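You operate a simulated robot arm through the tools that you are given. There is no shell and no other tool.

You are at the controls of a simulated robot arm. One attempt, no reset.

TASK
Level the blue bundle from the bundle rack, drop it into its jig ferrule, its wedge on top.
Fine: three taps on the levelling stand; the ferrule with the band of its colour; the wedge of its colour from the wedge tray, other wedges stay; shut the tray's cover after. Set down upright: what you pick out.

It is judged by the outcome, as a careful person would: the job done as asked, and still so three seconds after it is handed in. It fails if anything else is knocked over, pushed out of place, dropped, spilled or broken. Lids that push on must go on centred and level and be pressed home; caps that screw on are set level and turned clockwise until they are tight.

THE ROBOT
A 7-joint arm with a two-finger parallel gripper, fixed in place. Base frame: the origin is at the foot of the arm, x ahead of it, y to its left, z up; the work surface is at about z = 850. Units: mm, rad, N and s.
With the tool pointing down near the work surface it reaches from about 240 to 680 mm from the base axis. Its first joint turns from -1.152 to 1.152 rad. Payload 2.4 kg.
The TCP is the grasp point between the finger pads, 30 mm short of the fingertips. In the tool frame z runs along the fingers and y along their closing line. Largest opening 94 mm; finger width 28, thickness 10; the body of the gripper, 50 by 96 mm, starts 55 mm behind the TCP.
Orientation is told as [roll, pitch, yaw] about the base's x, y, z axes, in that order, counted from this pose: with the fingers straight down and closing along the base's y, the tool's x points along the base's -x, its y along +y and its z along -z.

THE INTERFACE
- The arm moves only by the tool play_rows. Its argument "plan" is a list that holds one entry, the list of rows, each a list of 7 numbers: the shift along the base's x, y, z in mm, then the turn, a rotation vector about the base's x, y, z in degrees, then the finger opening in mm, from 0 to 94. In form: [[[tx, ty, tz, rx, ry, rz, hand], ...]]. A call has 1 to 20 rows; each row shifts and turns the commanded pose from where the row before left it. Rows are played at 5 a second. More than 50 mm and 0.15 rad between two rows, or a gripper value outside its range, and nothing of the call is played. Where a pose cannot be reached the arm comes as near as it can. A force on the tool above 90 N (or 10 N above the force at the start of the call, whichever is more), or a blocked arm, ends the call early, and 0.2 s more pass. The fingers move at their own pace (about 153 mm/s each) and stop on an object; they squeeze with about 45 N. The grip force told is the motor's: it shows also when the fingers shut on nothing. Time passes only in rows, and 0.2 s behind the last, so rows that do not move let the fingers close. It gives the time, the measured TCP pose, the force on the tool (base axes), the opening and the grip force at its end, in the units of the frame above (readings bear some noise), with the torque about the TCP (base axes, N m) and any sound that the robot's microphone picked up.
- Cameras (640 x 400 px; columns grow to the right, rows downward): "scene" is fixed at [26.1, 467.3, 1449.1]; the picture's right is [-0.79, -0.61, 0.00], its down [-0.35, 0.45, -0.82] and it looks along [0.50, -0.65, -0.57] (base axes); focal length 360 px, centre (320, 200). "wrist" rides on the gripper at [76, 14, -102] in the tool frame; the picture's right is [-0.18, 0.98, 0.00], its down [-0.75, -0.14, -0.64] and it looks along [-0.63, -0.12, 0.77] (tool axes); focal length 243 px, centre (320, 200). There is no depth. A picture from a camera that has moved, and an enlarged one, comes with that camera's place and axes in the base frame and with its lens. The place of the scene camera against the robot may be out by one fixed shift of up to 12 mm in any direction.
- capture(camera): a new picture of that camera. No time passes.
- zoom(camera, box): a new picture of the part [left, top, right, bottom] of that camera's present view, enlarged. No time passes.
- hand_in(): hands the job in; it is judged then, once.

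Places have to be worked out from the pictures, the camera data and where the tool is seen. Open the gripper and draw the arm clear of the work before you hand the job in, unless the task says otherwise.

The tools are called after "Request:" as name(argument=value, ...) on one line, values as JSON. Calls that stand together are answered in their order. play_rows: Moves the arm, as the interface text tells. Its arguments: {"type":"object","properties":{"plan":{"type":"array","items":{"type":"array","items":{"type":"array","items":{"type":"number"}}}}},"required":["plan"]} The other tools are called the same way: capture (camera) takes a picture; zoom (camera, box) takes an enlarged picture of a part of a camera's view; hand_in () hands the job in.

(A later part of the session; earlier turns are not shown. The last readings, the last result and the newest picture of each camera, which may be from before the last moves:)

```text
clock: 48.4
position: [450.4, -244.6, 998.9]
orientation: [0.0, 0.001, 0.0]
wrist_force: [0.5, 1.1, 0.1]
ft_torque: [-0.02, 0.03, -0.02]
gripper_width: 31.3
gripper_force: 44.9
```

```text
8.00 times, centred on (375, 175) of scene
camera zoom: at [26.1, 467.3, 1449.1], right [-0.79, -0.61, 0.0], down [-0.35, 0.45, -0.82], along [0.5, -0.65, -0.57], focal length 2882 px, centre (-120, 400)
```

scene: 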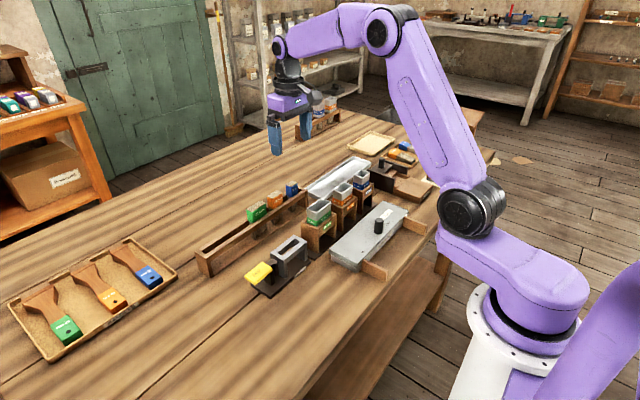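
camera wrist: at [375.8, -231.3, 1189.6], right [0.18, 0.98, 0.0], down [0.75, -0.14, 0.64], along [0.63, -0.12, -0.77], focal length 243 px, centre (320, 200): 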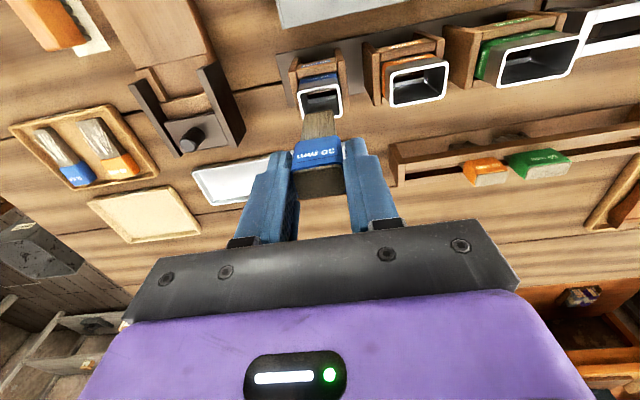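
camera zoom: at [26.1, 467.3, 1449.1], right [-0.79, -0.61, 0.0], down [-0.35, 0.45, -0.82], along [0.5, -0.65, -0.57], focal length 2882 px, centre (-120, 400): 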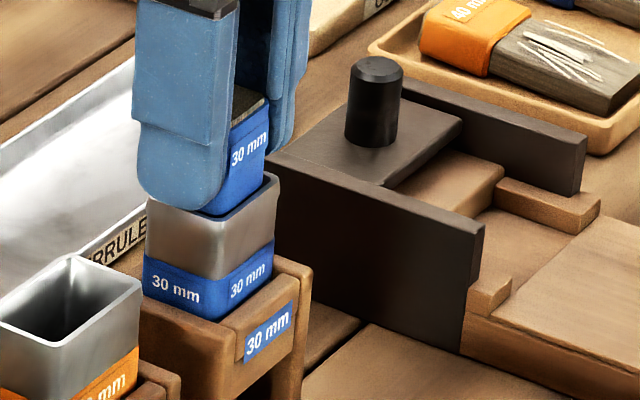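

No contact; band has entered the ferrule. I open the fingers slowly to let the bundle drop in.

Request:
play_rows(plan=[[[0, 0, 0, 0, 0, 0, 33], [0, 0, 0, 0, 0, 0, 38], [0, 0, 0, 0, 0, 0, 46], [0, 0, 0, 0, 0, 0, 46], [0, 0, 0, 0, 0, 0, 46]]])

Request:
zoom(camera="wrist", box=[255, 90, 385, 180])

Request:
zoom(camera="scene", box=[350, 150, 400, 200])

```text
clock: 49.6
position: [450.8, -244.4, 998.6]
orientation: [0.0, 0.001, 0.001]
wrist_force: [-0.7, -0.4, 0.1]
ft_torque: [0.0, 0.0, -0.02]
gripper_width: 45.8
gripper_force: 0.1
```

```text
4.44 times, centred on (320, 135) of wrist
camera zoom: at [374.3, -230.1, 1100.1], right [0.18, 0.98, 0.0], down [0.75, -0.14, 0.64], along [0.63, -0.12, -0.77], focal length 1078 px, centre (320, 489)
```

zoom: 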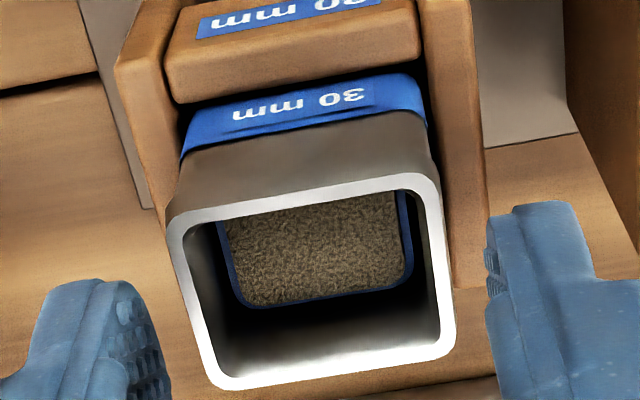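

```text
8.00 times, centred on (375, 175) of scene
camera zoom: at [26.1, 467.3, 1449.1], right [-0.79, -0.61, 0.0], down [-0.35, 0.45, -0.82], along [0.5, -0.65, -0.57], focal length 2882 px, centre (-120, 400)
```

zoom: 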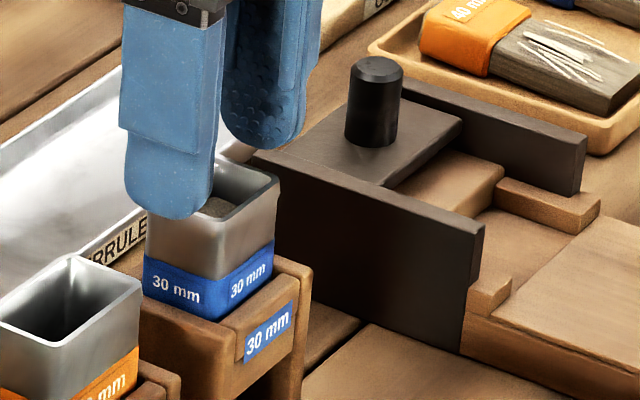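

The bundle dropped in upright, its top recessed ≈ 15 mm below the rim. Now I rise and hover above the tray's knob (≈ 336, -148) to localize it.

Request:
play_rows(plan=[[[0, 0, 20, 0, 0, 0, 46], [0, 0, 35, 0, 0, 0, 46], [-38, 32, 0, 0, 0, 0, 46], [-38, 32, 0, 0, 0, 0, 46], [-38, 32, 0, 0, 0, 0, 46], [0, 0, 0, 0, 0, 0, 46]]])

Request:
capture(camera="wrist")

Request:
zoom(camera="scene", box=[340, 160, 400, 210])

Request:
zoom(camera="wrist", box=[230, 50, 410, 170])

```text
clock: 51.0
position: [335.1, -150.3, 1051.4]
orientation: [0.0, -0.001, 0.001]
wrist_force: [-1.1, 0.4, 1.0]
ft_torque: [0.01, -0.01, 0.02]
gripper_width: 45.8
gripper_force: 0.0
```

```text
taken
camera wrist: at [258.4, -136.6, 1154.3], right [0.18, 0.98, 0.0], down [0.75, -0.14, 0.64], along [0.63, -0.12, -0.77], focal length 243 px, centre (320, 200)
```

wrist: 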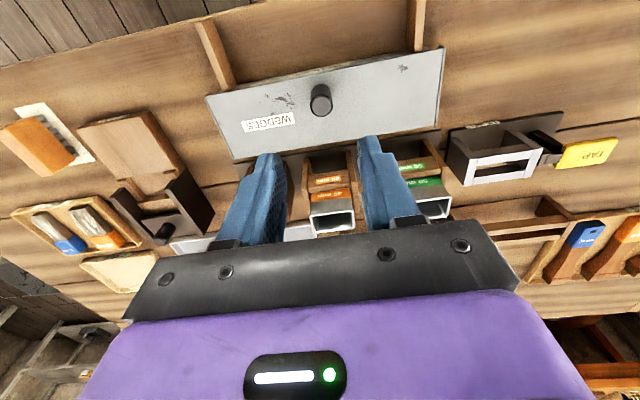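

```text
8.00 times, centred on (370, 185) of scene
camera zoom: at [26.1, 467.3, 1449.1], right [-0.79, -0.61, 0.0], down [-0.35, 0.45, -0.82], along [0.5, -0.65, -0.57], focal length 2882 px, centre (-80, 320)
```

zoom: 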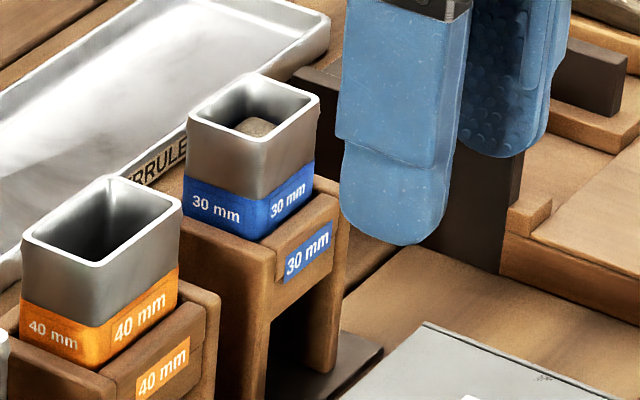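

```text
3.33 times, centred on (320, 110) of wrist
camera zoom: at [258.4, -136.6, 1154.3], right [0.18, 0.98, 0.0], down [0.75, -0.14, 0.64], along [0.63, -0.12, -0.77], focal length 809 px, centre (320, 500)
```

zoom: 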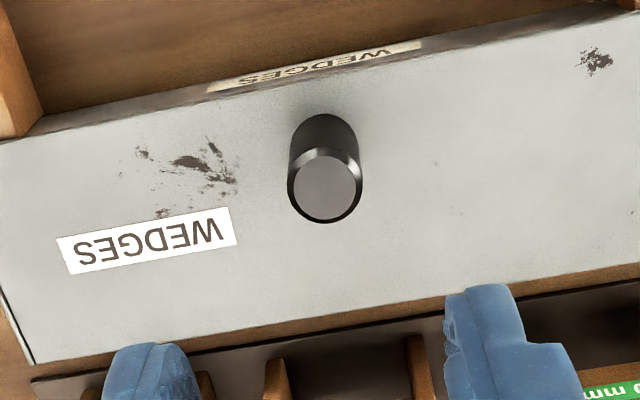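

Knob (≈19 mm dia, top z≈920) is at ≈ (337.6, -149.4); cover top ≈ z 886 spanning x 317–394. The fingers go down around the knob in stages; first 75 mm.

Request:
play_rows(plan=[[[3, 1, -25, 0, 0, 0, 46], [0, 0, -25, 0, 0, 0, 46], [0, 0, -25, 0, 0, 0, 46], [0, 0, 0, 0, 0, 0, 46], [0, 0, 0, 0, 0, 0, 46]]])

Request:
zoom(camera="wrist", box=[230, 80, 410, 200])

```text
clock: 52.2
position: [336.8, -147.4, 976.8]
orientation: [0.001, 0.0, -0.001]
wrist_force: [0.2, -0.3, 0.4]
ft_torque: [0.01, -0.01, -0.01]
gripper_width: 46.0
gripper_force: 0.0
```

```text
3.33 times, centred on (320, 140) of wrist
camera zoom: at [262.1, -133.8, 1079.1], right [0.18, 0.98, 0.0], down [0.75, -0.14, 0.64], along [0.63, -0.12, -0.77], focal length 809 px, centre (320, 400)
```

zoom: 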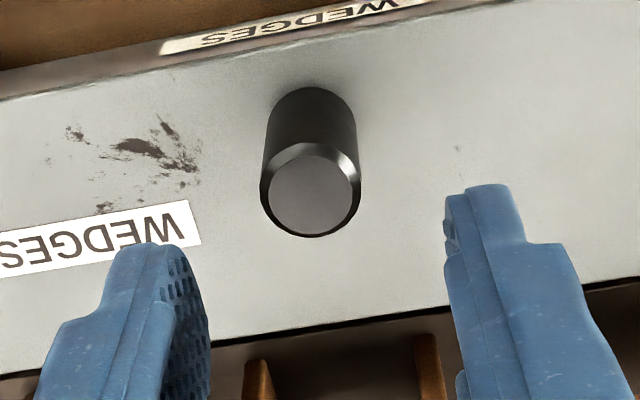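

Knob at (337.3, -149.6), tool (338.1, -147.8, 977). I correct and descend 50 mm so the tips sit ~10 mm above the cover around the knob.

Request:
play_rows(plan=[[[-0.8, -1.8, -15, 0, 0, 0, 46], [0, 0, -15, 0, 0, 0, 46], [0, 0, -12, 0, 0, 0, 46], [0, 0, -8, 0, 0, 0, 46], [0, 0, 0, 0, 0, 0, 46]]])

Request:
zoom(camera="wrist", box=[230, 80, 410, 200])

Request:
zoom(camera="scene", box=[320, 170, 460, 290])

```text
clock: 53.4
position: [336.8, -150.9, 928.8]
orientation: [-0.001, 0.001, 0.0]
wrist_force: [0.5, 0.5, -0.4]
ft_torque: [0.03, -0.01, -0.02]
gripper_width: 45.9
gripper_force: 0.0
```

```text
3.33 times, centred on (320, 140) of wrist
camera zoom: at [260.9, -136.4, 1030.5], right [0.18, 0.98, 0.0], down [0.75, -0.14, 0.64], along [0.63, -0.12, -0.77], focal length 809 px, centre (320, 400)
```

zoom: 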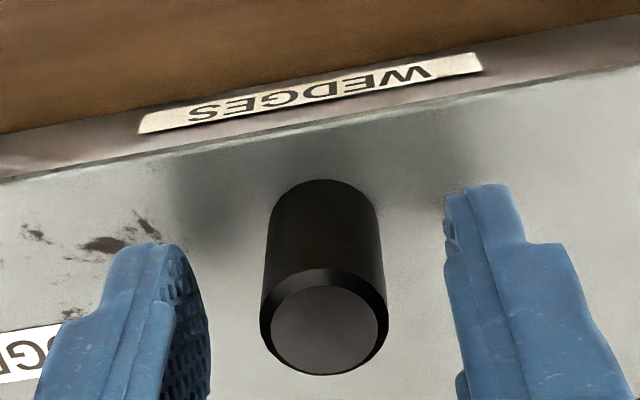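

```text
3.33 times, centred on (390, 230) of scene
camera zoom: at [26.1, 467.3, 1449.1], right [-0.79, -0.61, 0.0], down [-0.35, 0.45, -0.82], along [0.5, -0.65, -0.57], focal length 1201 px, centre (87, 100)
```

zoom: 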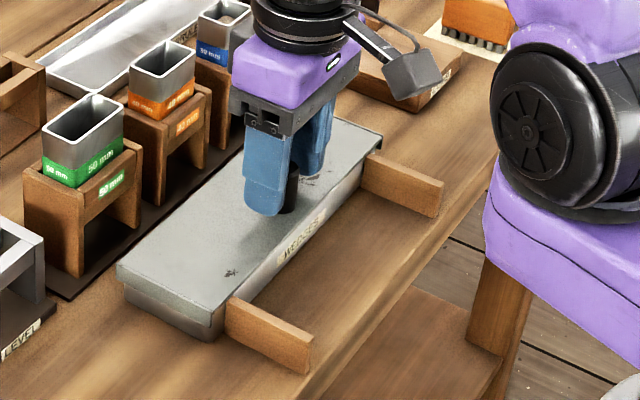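

The fingers straddle the knob; I trim y by +0.7 and close on it.

Request:
play_rows(plan=[[[0.3, 0.7, 0, 0, 0, 0, 46], [0, 0, 0, 0, 0, 0, 30], [0, 0, 0, 0, 0, 0, 10], [0, 0, 0, 0, 0, 0, 5], [0, 0, 0, 0, 0, 0, 5]]])

```text
clock: 54.6
position: [337.2, -149.6, 928.0]
orientation: [0.001, -0.001, -0.002]
wrist_force: [-2.0, -13.1, -5.4]
ft_torque: [0.14, 0.04, -0.06]
gripper_width: 21.2
gripper_force: 45.2
```

Knob gripped (21 mm). I pull gently toward the robot (-x) 12 mm and check forces to see whether the cover slides.

Request:
play_rows(plan=[[[-3, 0, 0, 0, 0, 0, 5], [-4, 0, 0, 0, 0, 0, 5], [-5, 0, 0, 0, 0, 0, 5], [0, 0, 0, 0, 0, 0, 5]]])

Request:
zoom(camera="scene", box=[320, 170, 460, 290])

Request:
capture(camera="wrist")

```text
clock: 55.6
position: [325.6, -150.0, 929.0]
orientation: [0.001, -0.001, 0.001]
wrist_force: [1.0, -21.7, -28.1]
ft_torque: [-0.07, -0.69, 0.01]
gripper_width: 21.2
gripper_force: 45.1
```

```text
3.33 times, centred on (390, 230) of scene
camera zoom: at [26.4, 466.5, 1449.3], right [-0.79, -0.61, 0.0], down [-0.35, 0.45, -0.82], along [0.5, -0.65, -0.57], focal length 1201 px, centre (87, 100)
```

zoom: 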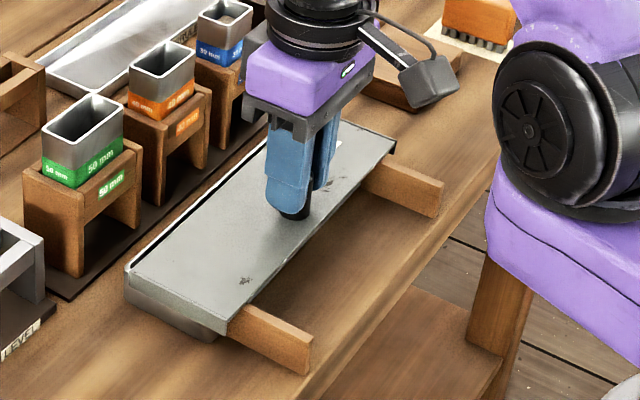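

```text
taken
camera wrist: at [249.9, -135.7, 1030.4], right [0.18, 0.98, 0.0], down [0.75, -0.14, 0.64], along [0.63, -0.12, -0.77], focal length 243 px, centre (320, 200)
```

wrist: 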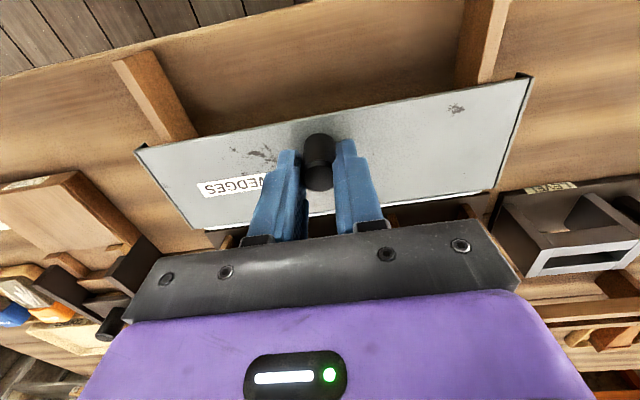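

The cover slides back onto the rails. Side forces (-22 y, -28 z) suggest my pull is slightly high and left; I relieve by small -y/-z trims and continue sliding.

Request:
play_rows(plan=[[[-2, -0.8, -0.8, 0, 0, 0, 5], [-6, 0, 0, 0, 0, 0, 5], [-7, 0, 0, 0, 0, 0, 5], [-7, 0, 0, 0, 0, 0, 5], [0, 0, 0, 0, 0, 0, 5]]])

Request:
zoom(camera="scene", box=[320, 170, 460, 290])

```text
clock: 56.8
position: [309.6, -150.1, 927.5]
orientation: [-0.002, -0.004, -0.002]
wrist_force: [0.2, -13.1, 30.3]
ft_torque: [0.1, -0.87, -0.08]
gripper_width: 21.0
gripper_force: 45.4
out of reach, approached as far as the arm can: row 4
```

```text
3.33 times, centred on (390, 230) of scene
camera zoom: at [25.8, 467.1, 1449.2], right [-0.79, -0.61, 0.0], down [-0.35, 0.45, -0.82], along [0.51, -0.65, -0.57], focal length 1201 px, centre (87, 100)
```

zoom: 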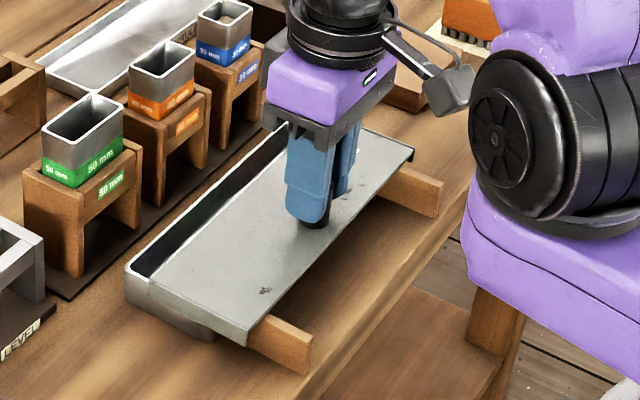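

The arm hit its reach limit near x≈309 with the tool vertical; the cover is open ≈ 28 mm. I look at the wrist and scene views to see what's exposed in the tray.

Request:
capture(camera="wrist")

Request:
zoom(camera="scene", box=[345, 190, 425, 275])

```text
taken
camera wrist: at [233.8, -135.6, 1030.1], right [0.18, 0.98, 0.0], down [0.75, -0.14, 0.64], along [0.63, -0.12, -0.76], focal length 243 px, centre (320, 200)
```

wrist: 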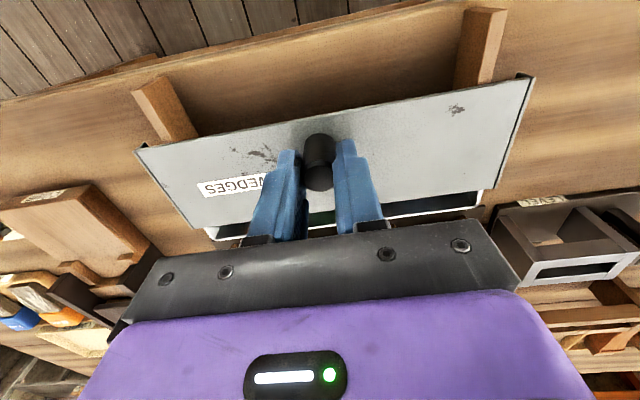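

```text
4.71 times, centred on (385, 232) of scene
camera zoom: at [25.8, 467.1, 1449.2], right [-0.79, -0.61, 0.0], down [-0.35, 0.45, -0.82], along [0.51, -0.65, -0.57], focal length 1695 px, centre (14, 47)
```

zoom: 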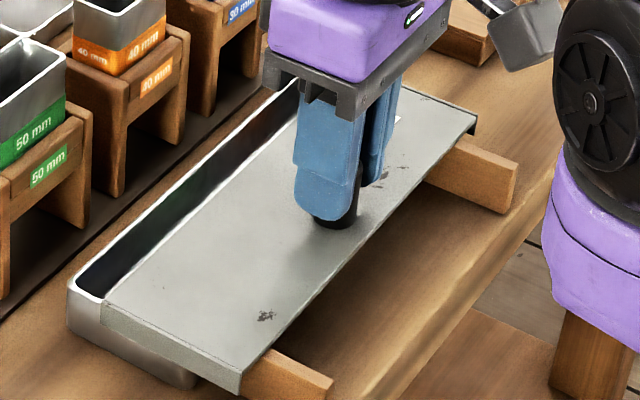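

Only ~28 mm is open, and no wedge is accessible yet. I release the knob, and in place tilt the tool about +y (fingers pointing down and back toward the robot) so the wrist stays within reach.

Request:
play_rows(plan=[[[0, 0, 0, 0, 0, 0, 40], [0, 0, 0, 0, 0, 0, 40], [0, 0, 4, 0, 0, 0, 40], [0, 0, 0, 0, 6, 0, 40], [0, 0, 0, 0, 6, 0, 40], [0, 0, 0, 0, 6, 0, 40], [0, 0, 0, 0, 6, 0, 40], [0, 0, 0, 0, 0, 0, 40]]])

Request:
capture(camera="wrist")

Request:
zoom(camera="scene", box=[330, 150, 450, 275])

```text
clock: 58.6
position: [308.9, -150.4, 932.1]
orientation: [-0.001, 0.42, 0.001]
wrist_force: [-0.4, 0.2, 0.3]
ft_torque: [0.0, 0.03, -0.03]
gripper_width: 39.8
gripper_force: 0.1
```

```text
taken
camera wrist: at [281.4, -135.8, 1055.4], right [0.17, 0.98, -0.08], down [0.95, -0.14, 0.28], along [0.26, -0.12, -0.96], focal length 243 px, centre (320, 200)
```

wrist: 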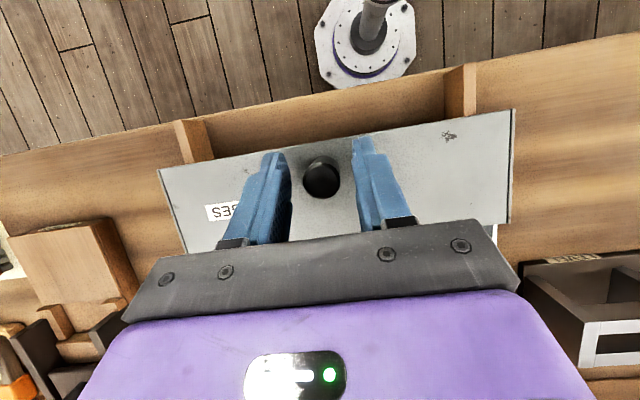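

```text
3.20 times, centred on (390, 212) of scene
camera zoom: at [26.1, 467.3, 1449.1], right [-0.79, -0.61, 0.0], down [-0.35, 0.45, -0.82], along [0.5, -0.65, -0.57], focal length 1153 px, centre (96, 160)
```

zoom: 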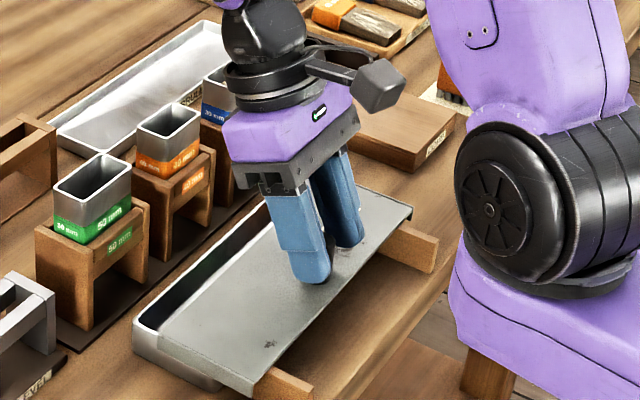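

Tilted 24° fine; knob now at (308.6, -149.9). I shift +7 mm in x and lower 5.5 mm so the tilted pads are centred on the knob, then close.

Request:
play_rows(plan=[[[4, 0, -2, 0, 0, 0, 40], [3.3, 0, -3.5, 0, 0, 0, 40], [0, 0, 0, 0, 0, 0, 40], [0, 0, 0, 0, 0, 0, 25], [0, 0, 0, 0, 0, 0, 5], [0, 0, 0, 0, 0, 0, 5]]])

Request:
capture(camera="wrist")

```text
clock: 60.0
position: [315.6, -149.9, 925.2]
orientation: [0.001, 0.419, -0.001]
wrist_force: [0.3, 2.8, -1.0]
ft_torque: [-0.45, -0.02, -0.05]
gripper_width: 20.8
gripper_force: 45.3
```

```text
taken
camera wrist: at [288.3, -135.7, 1050.2], right [0.17, 0.98, -0.07], down [0.95, -0.14, 0.28], along [0.26, -0.12, -0.96], focal length 243 px, centre (320, 200)
```

wrist: 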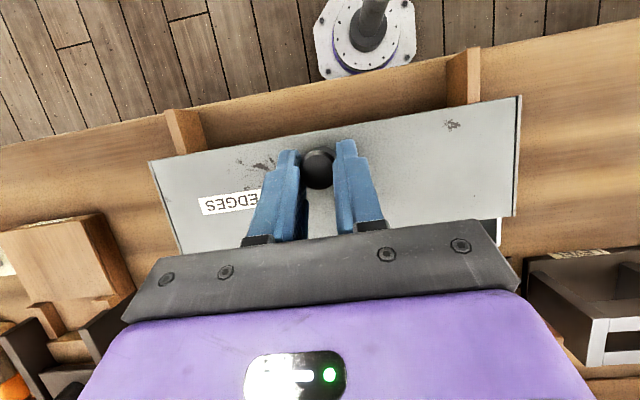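

Gripped again (20.8 mm). I pull the cover another 20 mm toward the robot in small steps.

Request:
play_rows(plan=[[[-4, 0, 0, 0, 0, 0, 5], [-5, 0, 0, 0, 0, 0, 5], [-5, 0, 0, 0, 0, 0, 5], [-6, 0, 0, 0, 0, 0, 5], [0, 0, 0, 0, 0, 0, 5]]])

Request:
zoom(camera="scene", box=[330, 150, 450, 275])

```text
clock: 61.2
position: [295.9, -149.1, 924.9]
orientation: [0.003, 0.418, 0.001]
wrist_force: [0.1, 3.2, -38.8]
ft_torque: [-0.49, -0.09, -0.01]
gripper_width: 21.4
gripper_force: 44.9
```

```text
3.20 times, centred on (390, 212) of scene
camera zoom: at [26.5, 467.2, 1449.1], right [-0.79, -0.61, 0.0], down [-0.35, 0.45, -0.82], along [0.5, -0.65, -0.57], focal length 1153 px, centre (96, 160)
```

zoom: 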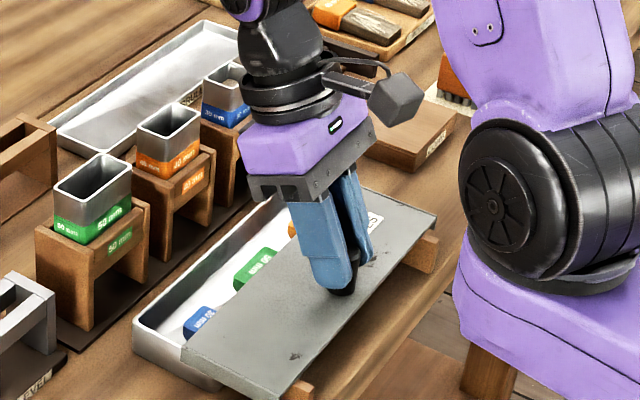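

Wedges are now exposed (blue near the +y end, green, orange). A -39 N vertical force means I'm pulling up slightly, so I trim z down 0.8 and pull another 12 mm.

Request:
play_rows(plan=[[[-2, 0, -0.8, 0, 0, 0, 5], [-4, 0, 0, 0, 0, 0, 5], [-4, 0, 0, 0, 0, 0, 5], [-3, 0, 0, 0, 0, 0, 5], [0, 0, 0, 0, 0, 0, 5]]])

Request:
zoom(camera="scene", box=[330, 180, 450, 285])

Request:
capture(camera="wrist")

```text
clock: 62.4
position: [282.2, -150.4, 925.3]
orientation: [0.0, 0.423, 0.002]
wrist_force: [0.2, 3.0, 42.3]
ft_torque: [0.64, 0.4, -0.02]
gripper_width: 21.2
gripper_force: 45.2
```

```text
3.81 times, centred on (390, 232) of scene
camera zoom: at [25.7, 467.5, 1449.0], right [-0.79, -0.61, 0.0], down [-0.35, 0.45, -0.82], along [0.51, -0.65, -0.57], focal length 1372 px, centre (53, 76)
```

zoom: 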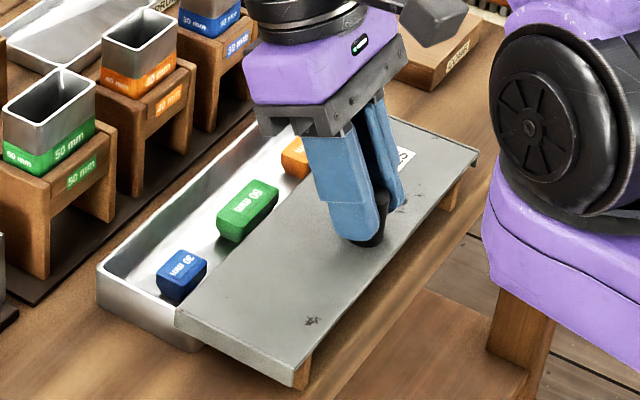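

```text
taken
camera wrist: at [254.6, -135.8, 1049.2], right [0.17, 0.98, -0.08], down [0.95, -0.14, 0.28], along [0.26, -0.12, -0.96], focal length 243 px, centre (320, 200)
```

wrist: 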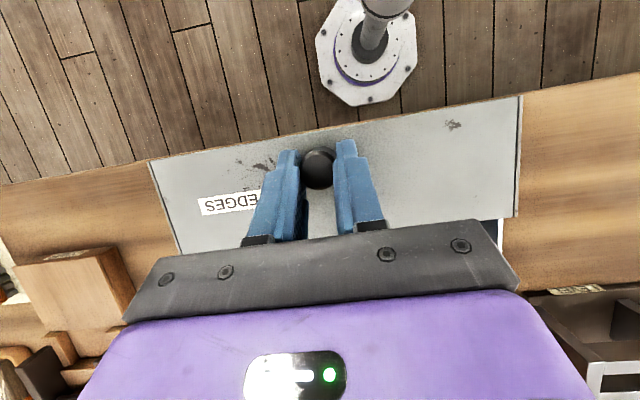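

The cover is ≈ 62 mm open, resting on the rails, with all three wedges exposed. I relieve the +42 N downward load, open the fingers and rise clear.

Request:
play_rows(plan=[[[0, 0, 0.9, 0, 0, 0, 5], [0, 0, 0, 0, 0, 0, 24], [0, 0, 0, 0, 0, 0, 40], [0, 0, 0, 0, 0, 0, 40], [0, 0, 10, 0, 0, 0, 40], [5, 0, 25, 0, 0, 0, 40], [10, 0, 40, 0, -6, 0, 40], [20, 0, 30, 0, -6, 0, 40], [20, 0, 20, 0, -6, 0, 40], [10, 0, 0, 0, -6, 0, 40], [0, 0, 0, 0, 0, 0, 40]]])

Request:
capture(camera="wrist")

Request:
zoom(camera="scene", box=[330, 180, 450, 285])

```text
clock: 64.8
position: [348.4, -148.3, 1052.2]
orientation: [-0.001, -0.002, 0.002]
wrist_force: [0.4, -0.1, -0.5]
ft_torque: [-0.04, 0.01, 0.01]
gripper_width: 40.0
gripper_force: 0.0
```

```text
taken
camera wrist: at [272.5, -134.6, 1153.5], right [0.18, 0.98, 0.0], down [0.75, -0.14, 0.64], along [0.63, -0.12, -0.77], focal length 243 px, centre (320, 200)
```

wrist: 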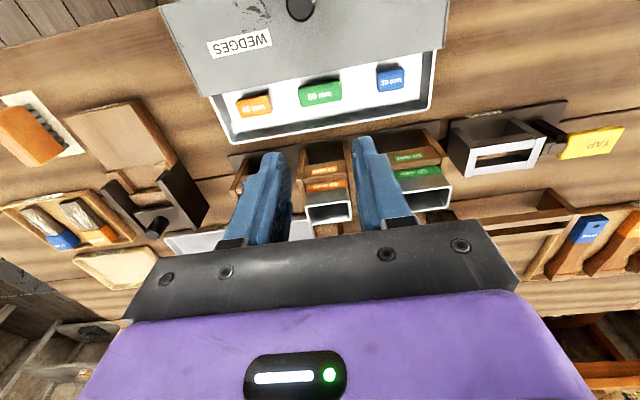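

```text
3.81 times, centred on (390, 232) of scene
camera zoom: at [26.1, 467.3, 1449.1], right [-0.79, -0.61, 0.0], down [-0.35, 0.45, -0.82], along [0.5, -0.65, -0.57], focal length 1372 px, centre (53, 76)
```

zoom: 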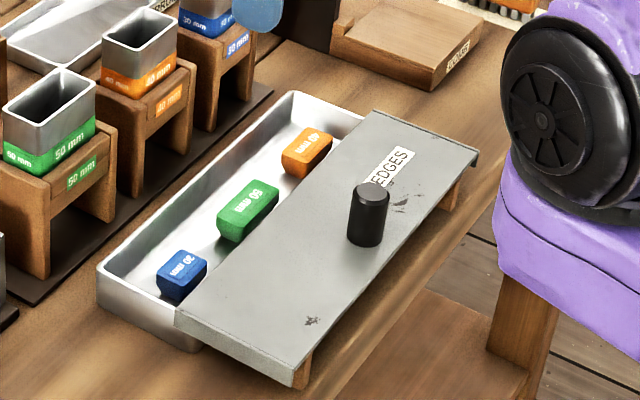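

All three wedges are in view; the blue "30 mm" wedge is at ≈ (348, -76). I hover above it for a close look.

Request:
play_rows(plan=[[[0, 36, -15, 0, 0, 0, 50], [0, 36, -15, 0, 0, 0, 50], [0, 0, -20, 0, 0, 0, 50], [0, 0, 0, 0, 0, 0, 50]]])

Request:
capture(camera="wrist")

Request:
zoom(camera="wrist", box=[240, 60, 420, 180])

Request:
zoom(camera="scene", box=[355, 235, 405, 275])

```text
clock: 65.8
position: [348.9, -78.4, 1001.1]
orientation: [0.001, 0.0, 0.0]
wrist_force: [0.3, -0.4, 0.3]
ft_torque: [-0.02, 0.0, -0.01]
gripper_width: 49.9
gripper_force: 0.0
```

```text
taken
camera wrist: at [272.8, -64.0, 1103.1], right [0.18, 0.98, 0.0], down [0.75, -0.14, 0.64], along [0.63, -0.12, -0.77], focal length 243 px, centre (320, 200)
```

wrist: 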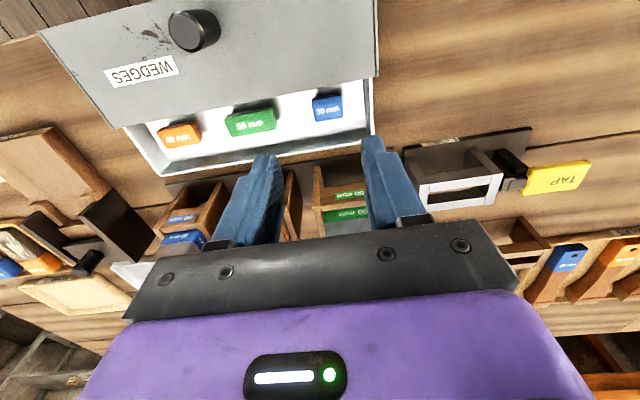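

```text
3.33 times, centred on (330, 120) of wrist
camera zoom: at [272.8, -64.0, 1103.1], right [0.18, 0.98, 0.0], down [0.75, -0.14, 0.64], along [0.63, -0.12, -0.77], focal length 809 px, centre (287, 467)
```

zoom: 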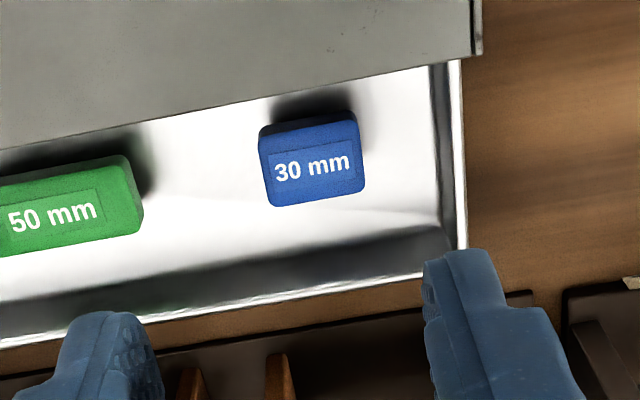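

```text
10.00 times, centred on (380, 255) of scene
camera zoom: at [26.1, 467.3, 1449.1], right [-0.79, -0.61, 0.0], down [-0.35, 0.45, -0.82], along [0.5, -0.65, -0.57], focal length 3602 px, centre (-280, -350)
```

zoom: 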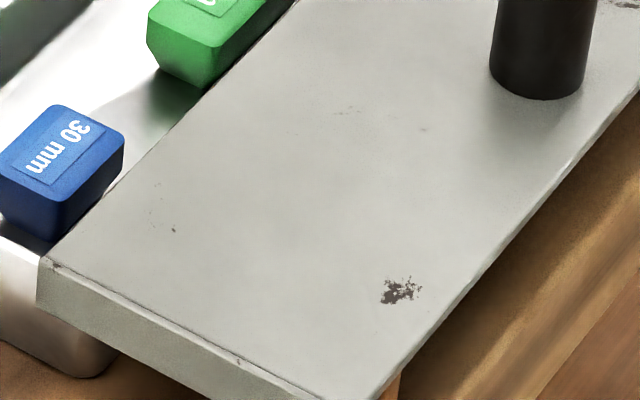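

I zoom closer on the blue wedge for its shape and exact place relative to the cover edge.

Request:
zoom(camera="scene", box=[345, 232, 385, 264])

Request:
zoom(camera="wrist", box=[295, 70, 395, 140])

```text
12.50 times, centred on (365, 248) of scene
camera zoom: at [26.1, 467.3, 1449.1], right [-0.79, -0.61, 0.0], down [-0.35, 0.45, -0.82], along [0.5, -0.65, -0.57], focal length 4503 px, centre (-242, -400)
```

zoom: 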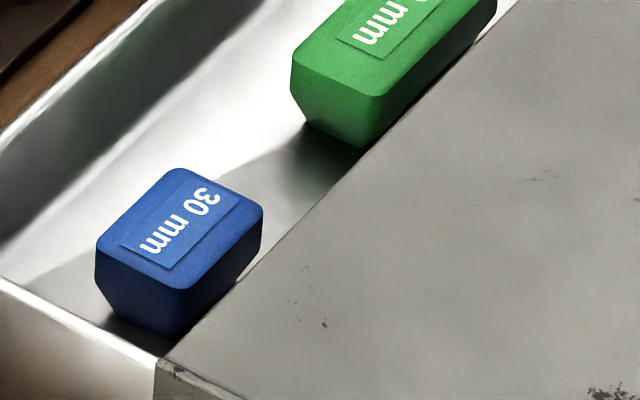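

```text
5.71 times, centred on (345, 105) of wrist
camera zoom: at [272.8, -64.0, 1103.1], right [0.18, 0.98, 0.0], down [0.75, -0.14, 0.64], along [0.63, -0.12, -0.77], focal length 1386 px, centre (177, 743)
```

zoom: 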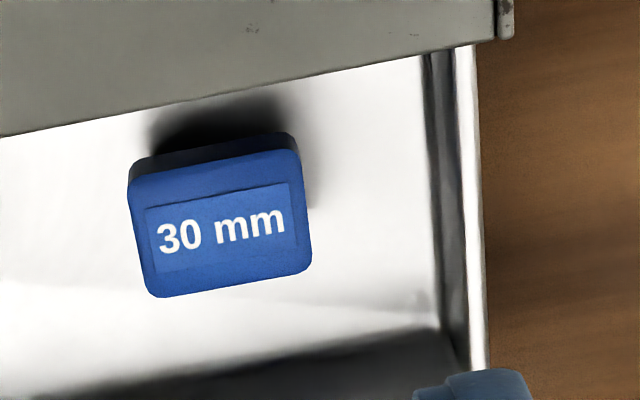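

The wedge (≈27×19 mm top, tapering down) stands clear of the cover edge (x≈330) and tray wall. I shift +40 mm in x for a second sight line to get its height.

Request:
play_rows(plan=[[[20, 0, 0, 0, 0, 0, 50], [20, 0, 0, 0, 0, 0, 50], [0, 0, 0, 0, 0, 0, 50]]])

Request:
zoom(camera="wrist", box=[295, 25, 395, 95])

```text
clock: 66.6
position: [389.6, -77.7, 1002.1]
orientation: [0.001, -0.001, 0.0]
wrist_force: [-0.5, 0.4, 0.0]
ft_torque: [-0.01, -0.01, 0.01]
gripper_width: 50.2
gripper_force: 0.1
```

```text
5.71 times, centred on (345, 60) of wrist
camera zoom: at [314.2, -64.0, 1103.0], right [0.18, 0.98, 0.0], down [0.75, -0.14, 0.64], along [0.63, -0.12, -0.77], focal length 1386 px, centre (177, 1000)
```

zoom: 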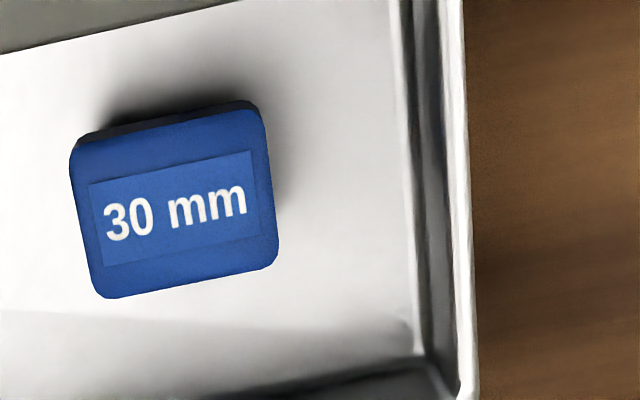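

Wedge top triangulated at ≈ (355.6, -71.7, 870). I move above it with a 40 mm opening and descend to z≈950 for a check.

Request:
play_rows(plan=[[[-17, 3.1, 0, 0, 0, 0, 40], [-17.6, 3.2, -11, 0, 0, 0, 40], [0, 0, -20, 0, 0, 0, 40], [0, 0, -20, 0, 0, 0, 40], [0, 0, 0, 0, 0, 0, 40]]])

Request:
zoom(camera="wrist", box=[240, 80, 400, 190])

```text
clock: 67.8
position: [353.9, -71.4, 950.4]
orientation: [0.0, 0.0, 0.001]
wrist_force: [0.6, 0.8, 0.7]
ft_torque: [-0.01, 0.02, 0.01]
gripper_width: 39.9
gripper_force: 0.1
```

```text
3.64 times, centred on (320, 135) of wrist
camera zoom: at [278.9, -57.4, 1051.9], right [0.18, 0.98, 0.0], down [0.75, -0.14, 0.64], along [0.63, -0.12, -0.77], focal length 882 px, centre (320, 436)
```

zoom: 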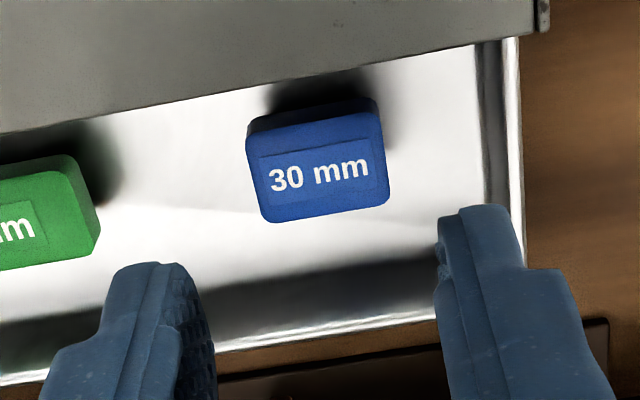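

Wedge at (355.6, -71.3) and tool at (354.9, -71.4, 950), so nearly aligned. I trim and descend 45 mm, with tips still just above the wedge top... then verify clearance to the tray walls.

Request:
play_rows(plan=[[[0.7, 0.3, -15, 0, 0, 0, 40], [0, 0, -15, 0, 0, 0, 40], [0, 0, -10, 0, 0, 0, 40], [0, 0, 0, 0, 0, 0, 40]]])

Request:
zoom(camera="wrist", box=[240, 80, 400, 190])

Request:
zoom(camera="scene", box=[320, 200, 410, 275])

```text
clock: 68.8
position: [355.3, -70.3, 909.5]
orientation: [0.001, 0.0, 0.002]
wrist_force: [0.1, -0.1, 0.5]
ft_torque: [0.02, 0.03, -0.01]
gripper_width: 39.8
gripper_force: 0.1
```

```text
3.64 times, centred on (320, 135) of wrist
camera zoom: at [279.8, -56.6, 1010.7], right [0.18, 0.98, 0.0], down [0.75, -0.14, 0.64], along [0.63, -0.12, -0.77], focal length 882 px, centre (320, 436)
```

zoom: 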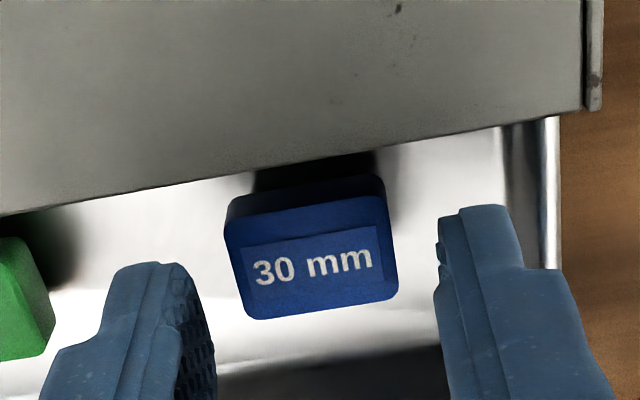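

```text
5.33 times, centred on (365, 238) of scene
camera zoom: at [26.1, 467.3, 1449.1], right [-0.79, -0.61, 0.0], down [-0.35, 0.45, -0.82], along [0.5, -0.65, -0.57], focal length 1921 px, centre (80, 0)
```

zoom: 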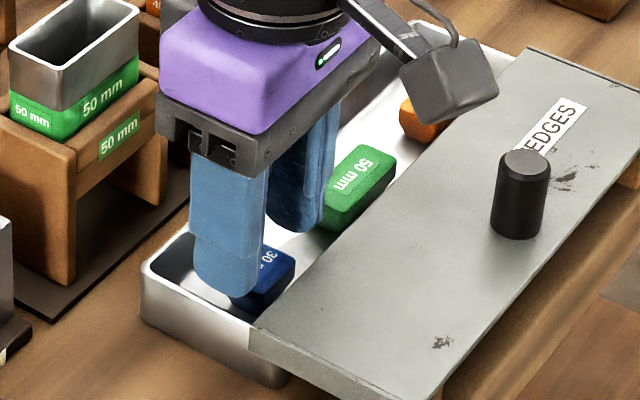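

Aligned to within 1 mm with clearance to the tray end wall. I trim (-0.3, -0.9) and lower 14.5 mm so the tips overlap the wedge by ≈ 6 mm, then look.

Request:
play_rows(plan=[[[-0.3, -0.9, -5, 0, 0, 0, 40], [0, 0, -5, 0, 0, 0, 40], [0, 0, -4.5, 0, 0, 0, 40], [0, 0, 0, 0, 0, 0, 40]]])

Request:
zoom(camera="wrist", box=[240, 100, 400, 200])

Request:
zoom(camera="scene", box=[340, 225, 390, 270])

```text
clock: 69.8
position: [354.0, -72.1, 896.4]
orientation: [0.0, 0.0, -0.001]
wrist_force: [0.2, -0.2, 1.1]
ft_torque: [0.0, -0.01, 0.01]
gripper_width: 40.0
gripper_force: 0.1
```

```text
4.00 times, centred on (320, 150) of wrist
camera zoom: at [279.1, -58.1, 997.1], right [0.18, 0.98, 0.0], down [0.75, -0.14, 0.64], along [0.63, -0.12, -0.77], focal length 970 px, centre (320, 400)
```

zoom: 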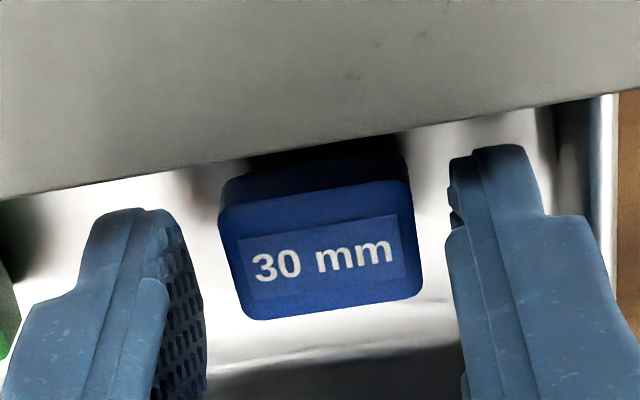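

```text
8.89 times, centred on (365, 248) of scene
camera zoom: at [26.1, 467.3, 1449.1], right [-0.79, -0.61, 0.0], down [-0.35, 0.45, -0.82], along [0.5, -0.65, -0.57], focal length 3202 px, centre (-80, -222)
```

zoom: 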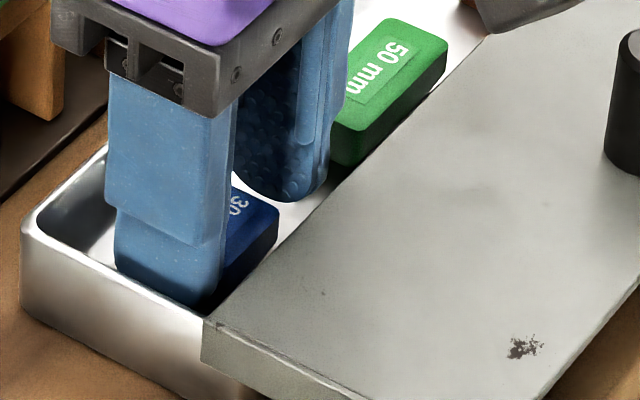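

Overlap is ≈ 4.4 mm; wedge top z≈869.5. I lower 1.5 mm more, trim y +0.5 and close on the wedge.

Request:
play_rows(plan=[[[0.2, 0.5, -1.5, 0, 0, 0, 40], [0, 0, 0, 0, 0, 0, 40], [0, 0, 0, 0, 0, 0, 32], [0, 0, 0, 0, 0, 0, 15], [0, 0, 0, 0, 0, 0, 10], [0, 0, 0, 0, 0, 0, 10]]])

Request:
zoom(camera="wrist", box=[240, 100, 400, 200])

```text
clock: 71.2
position: [354.8, -71.9, 893.3]
orientation: [-0.001, 0.002, -0.002]
wrist_force: [-0.2, 0.4, -0.6]
ft_torque: [0.01, 0.04, 0.0]
gripper_width: 27.1
gripper_force: 45.1
```

```text
4.00 times, centred on (320, 150) of wrist
camera zoom: at [278.8, -57.5, 995.8], right [0.18, 0.98, 0.0], down [0.75, -0.14, 0.64], along [0.63, -0.12, -0.77], focal length 970 px, centre (320, 400)
```

zoom: 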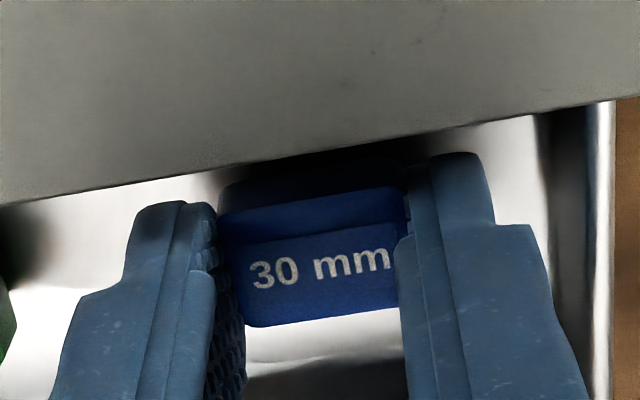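

Gripped at 27 mm. I lift slowly 15 mm and check that the wedge comes up level.

Request:
play_rows(plan=[[[0, 0, 3, 0, 0, 0, 10], [0, 0, 5, 0, 0, 0, 10], [0, 0, 7, 0, 0, 0, 10], [0, 0, 0, 0, 0, 0, 10]]])

Request:
zoom(camera="wrist", box=[240, 100, 400, 200])

Request:
zoom(camera="scene", box=[335, 215, 395, 270])

```text
clock: 72.2
position: [354.2, -71.0, 908.1]
orientation: [0.0, -0.001, 0.0]
wrist_force: [0.6, 0.5, -1.5]
ft_torque: [0.02, 0.0, -0.04]
gripper_width: 27.5
gripper_force: 44.9
```

```text
4.00 times, centred on (320, 150) of wrist
camera zoom: at [279.2, -57.6, 1010.9], right [0.18, 0.98, 0.0], down [0.75, -0.14, 0.64], along [0.63, -0.12, -0.77], focal length 970 px, centre (320, 400)
```

zoom: 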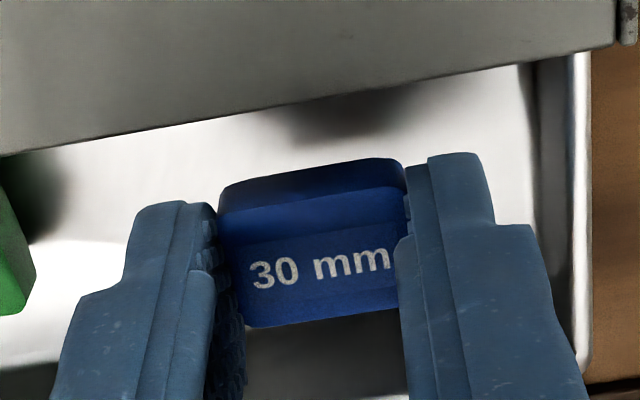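

```text
7.27 times, centred on (365, 242) of scene
camera zoom: at [26.1, 467.3, 1449.1], right [-0.79, -0.61, 0.0], down [-0.35, 0.45, -0.82], along [0.5, -0.65, -0.57], focal length 2620 px, centre (-7, -109)
```

zoom: 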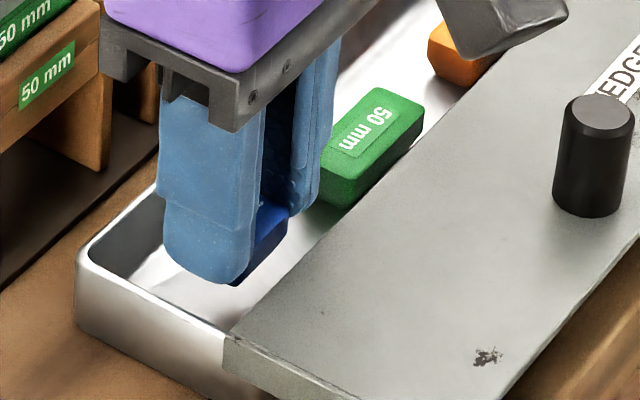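

The wedge is held level with no slip. I raise to z≈1060 and carry it above the blue ferrule.

Request:
play_rows(plan=[[[0, 0, 25, 0, 0, 0, 10], [0, 0, 40, 0, 0, 0, 10], [0, 0, 40, 0, 0, 0, 10], [0, 0, 40, 0, 0, 0, 10], [19, -34.6, 0, 0, 0, 0, 10], [19, -34.6, 0, 0, 0, 0, 10], [19, -34.6, 0, 0, 0, 0, 10], [19, -34.6, 0, 0, 0, 0, 10], [19, -34.6, 0, 0, 0, 0, 10], [0, 0, 0, 0, 0, 0, 10], [0, 0, 0, 0, 0, 0, 10]]])

Request:
capture(camera="wrist")

Request:
zoom(camera="wrist", box=[260, 80, 380, 170])

Request:
zoom(camera="scene", box=[330, 110, 430, 270])

```text
clock: 74.6
position: [450.1, -243.0, 1054.8]
orientation: [-0.001, -0.001, 0.0]
wrist_force: [0.2, 0.6, 0.1]
ft_torque: [0.01, 0.0, 0.01]
gripper_width: 27.2
gripper_force: 44.4
```

```text
taken
camera wrist: at [374.5, -229.0, 1155.7], right [0.18, 0.98, 0.0], down [0.75, -0.14, 0.64], along [0.63, -0.12, -0.77], focal length 243 px, centre (320, 200)
```

wrist: 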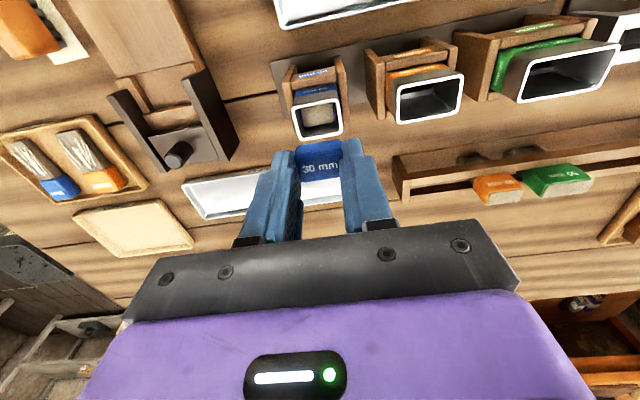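

```text
4.44 times, centred on (320, 125) of wrist
camera zoom: at [374.5, -229.0, 1155.7], right [0.18, 0.98, 0.0], down [0.75, -0.14, 0.64], along [0.63, -0.12, -0.77], focal length 1078 px, centre (320, 533)
```

zoom: 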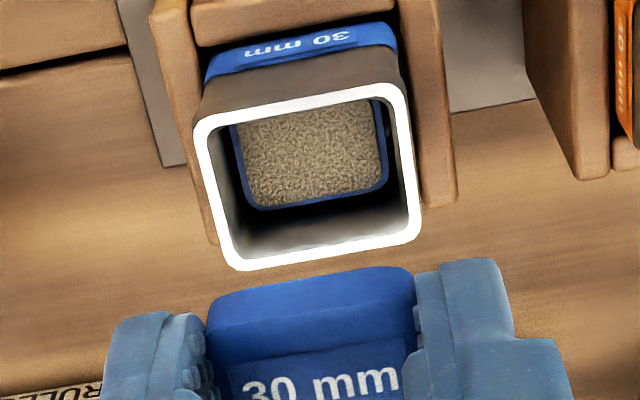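

```text
2.50 times, centred on (380, 190) of scene
camera zoom: at [26.1, 467.3, 1449.1], right [-0.79, -0.61, 0.0], down [-0.35, 0.45, -0.82], along [0.5, -0.65, -0.57], focal length 901 px, centre (170, 225)
```

zoom: 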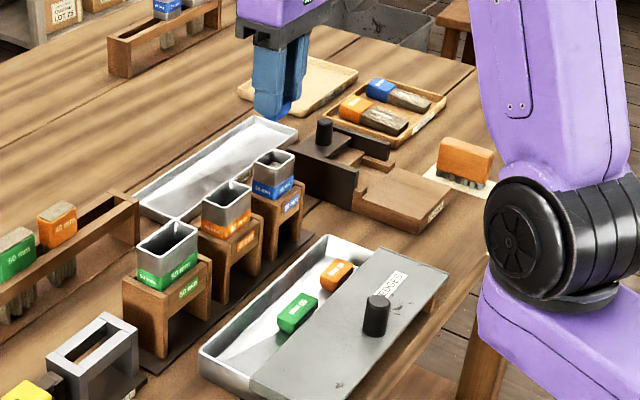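

Ferrule centre re-measured (450.4, -244.4); the wedge sits +0.8 mm in x from the tool centre, tool at (450.5, -243.0). I shift (-0.9, -1.4) and descend 38 mm to just above the rim.

Request:
play_rows(plan=[[[-0.9, -1.4, -12, 0, 0, 0, 10], [0, 0, -13, 0, 0, 0, 10], [0, 0, -10, 0, 0, 0, 10], [0, 0, 0, 0, 0, 0, 10]]])

Request:
zoom(camera="wrist", box=[260, 90, 380, 180])

Request:
zoom(camera="scene", box=[350, 140, 400, 190])

```text
clock: 75.6
position: [447.8, -245.6, 1018.6]
orientation: [0.0, 0.001, 0.0]
wrist_force: [-0.2, -0.1, -0.5]
ft_torque: [0.02, 0.0, -0.02]
gripper_width: 27.0
gripper_force: 45.8
```

```text
4.44 times, centred on (320, 135) of wrist
camera zoom: at [372.7, -231.3, 1120.4], right [0.18, 0.98, 0.0], down [0.75, -0.14, 0.64], along [0.63, -0.12, -0.77], focal length 1078 px, centre (320, 489)
```

zoom: 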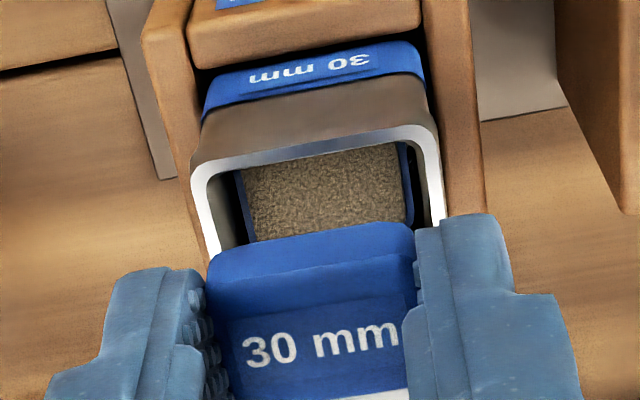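

```text
8.00 times, centred on (375, 165) of scene
camera zoom: at [26.1, 467.3, 1449.1], right [-0.79, -0.61, 0.0], down [-0.35, 0.45, -0.82], along [0.5, -0.65, -0.57], focal length 2882 px, centre (-120, 480)
```

zoom: 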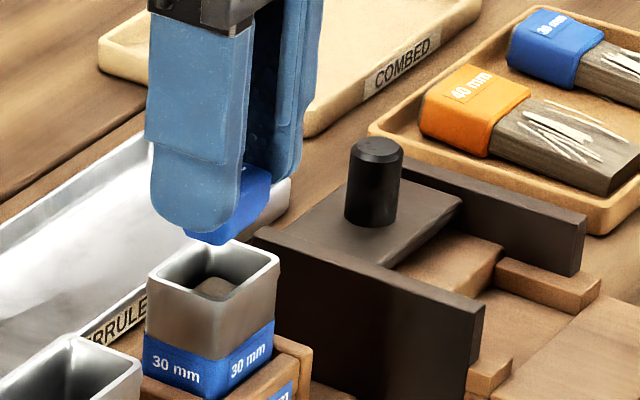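

Slightly off again (448.7, -245.3, 1018.4). I correct (+0.9, +0.9) and lower 13 mm to bring the wedge's bottom about level with the rim.

Request:
play_rows(plan=[[[0.9, 0.9, -5, 0, 0, 0, 10], [0, 0, -5, 0, 0, 0, 10], [0, 0, -3, 0, 0, 0, 10], [0, 0, 0, 0, 0, 0, 10]]])

Request:
zoom(camera="wrist", box=[260, 90, 380, 180])

Request:
zoom(camera="scene", box=[355, 155, 395, 190])

```text
clock: 76.6
position: [448.9, -244.5, 1005.9]
orientation: [-0.001, 0.0, 0.0]
wrist_force: [0.0, -0.2, -0.4]
ft_torque: [-0.01, 0.02, -0.01]
gripper_width: 27.4
gripper_force: 45.3
```

```text
4.44 times, centred on (320, 135) of wrist
camera zoom: at [373.6, -230.5, 1107.9], right [0.18, 0.98, 0.0], down [0.75, -0.14, 0.64], along [0.63, -0.12, -0.77], focal length 1078 px, centre (320, 489)
```

zoom: 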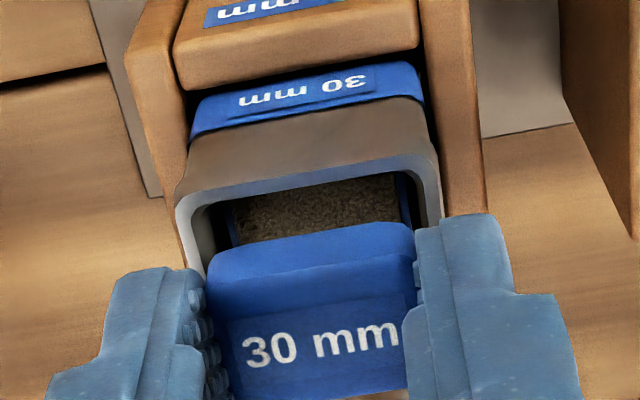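

```text
11.43 times, centred on (375, 172) of scene
camera zoom: at [26.1, 467.3, 1449.1], right [-0.79, -0.61, 0.0], down [-0.35, 0.45, -0.82], along [0.5, -0.65, -0.57], focal length 4117 px, centre (-309, 514)
```

zoom: 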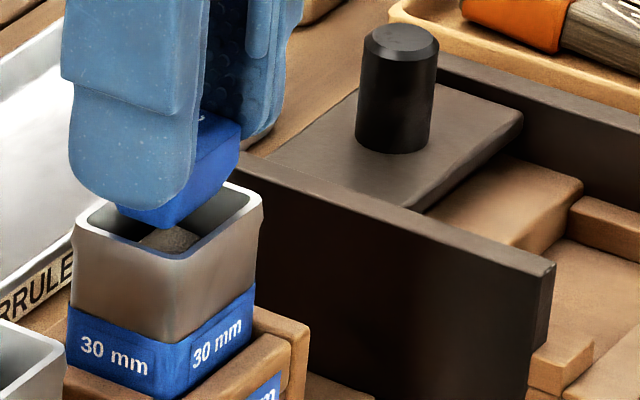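

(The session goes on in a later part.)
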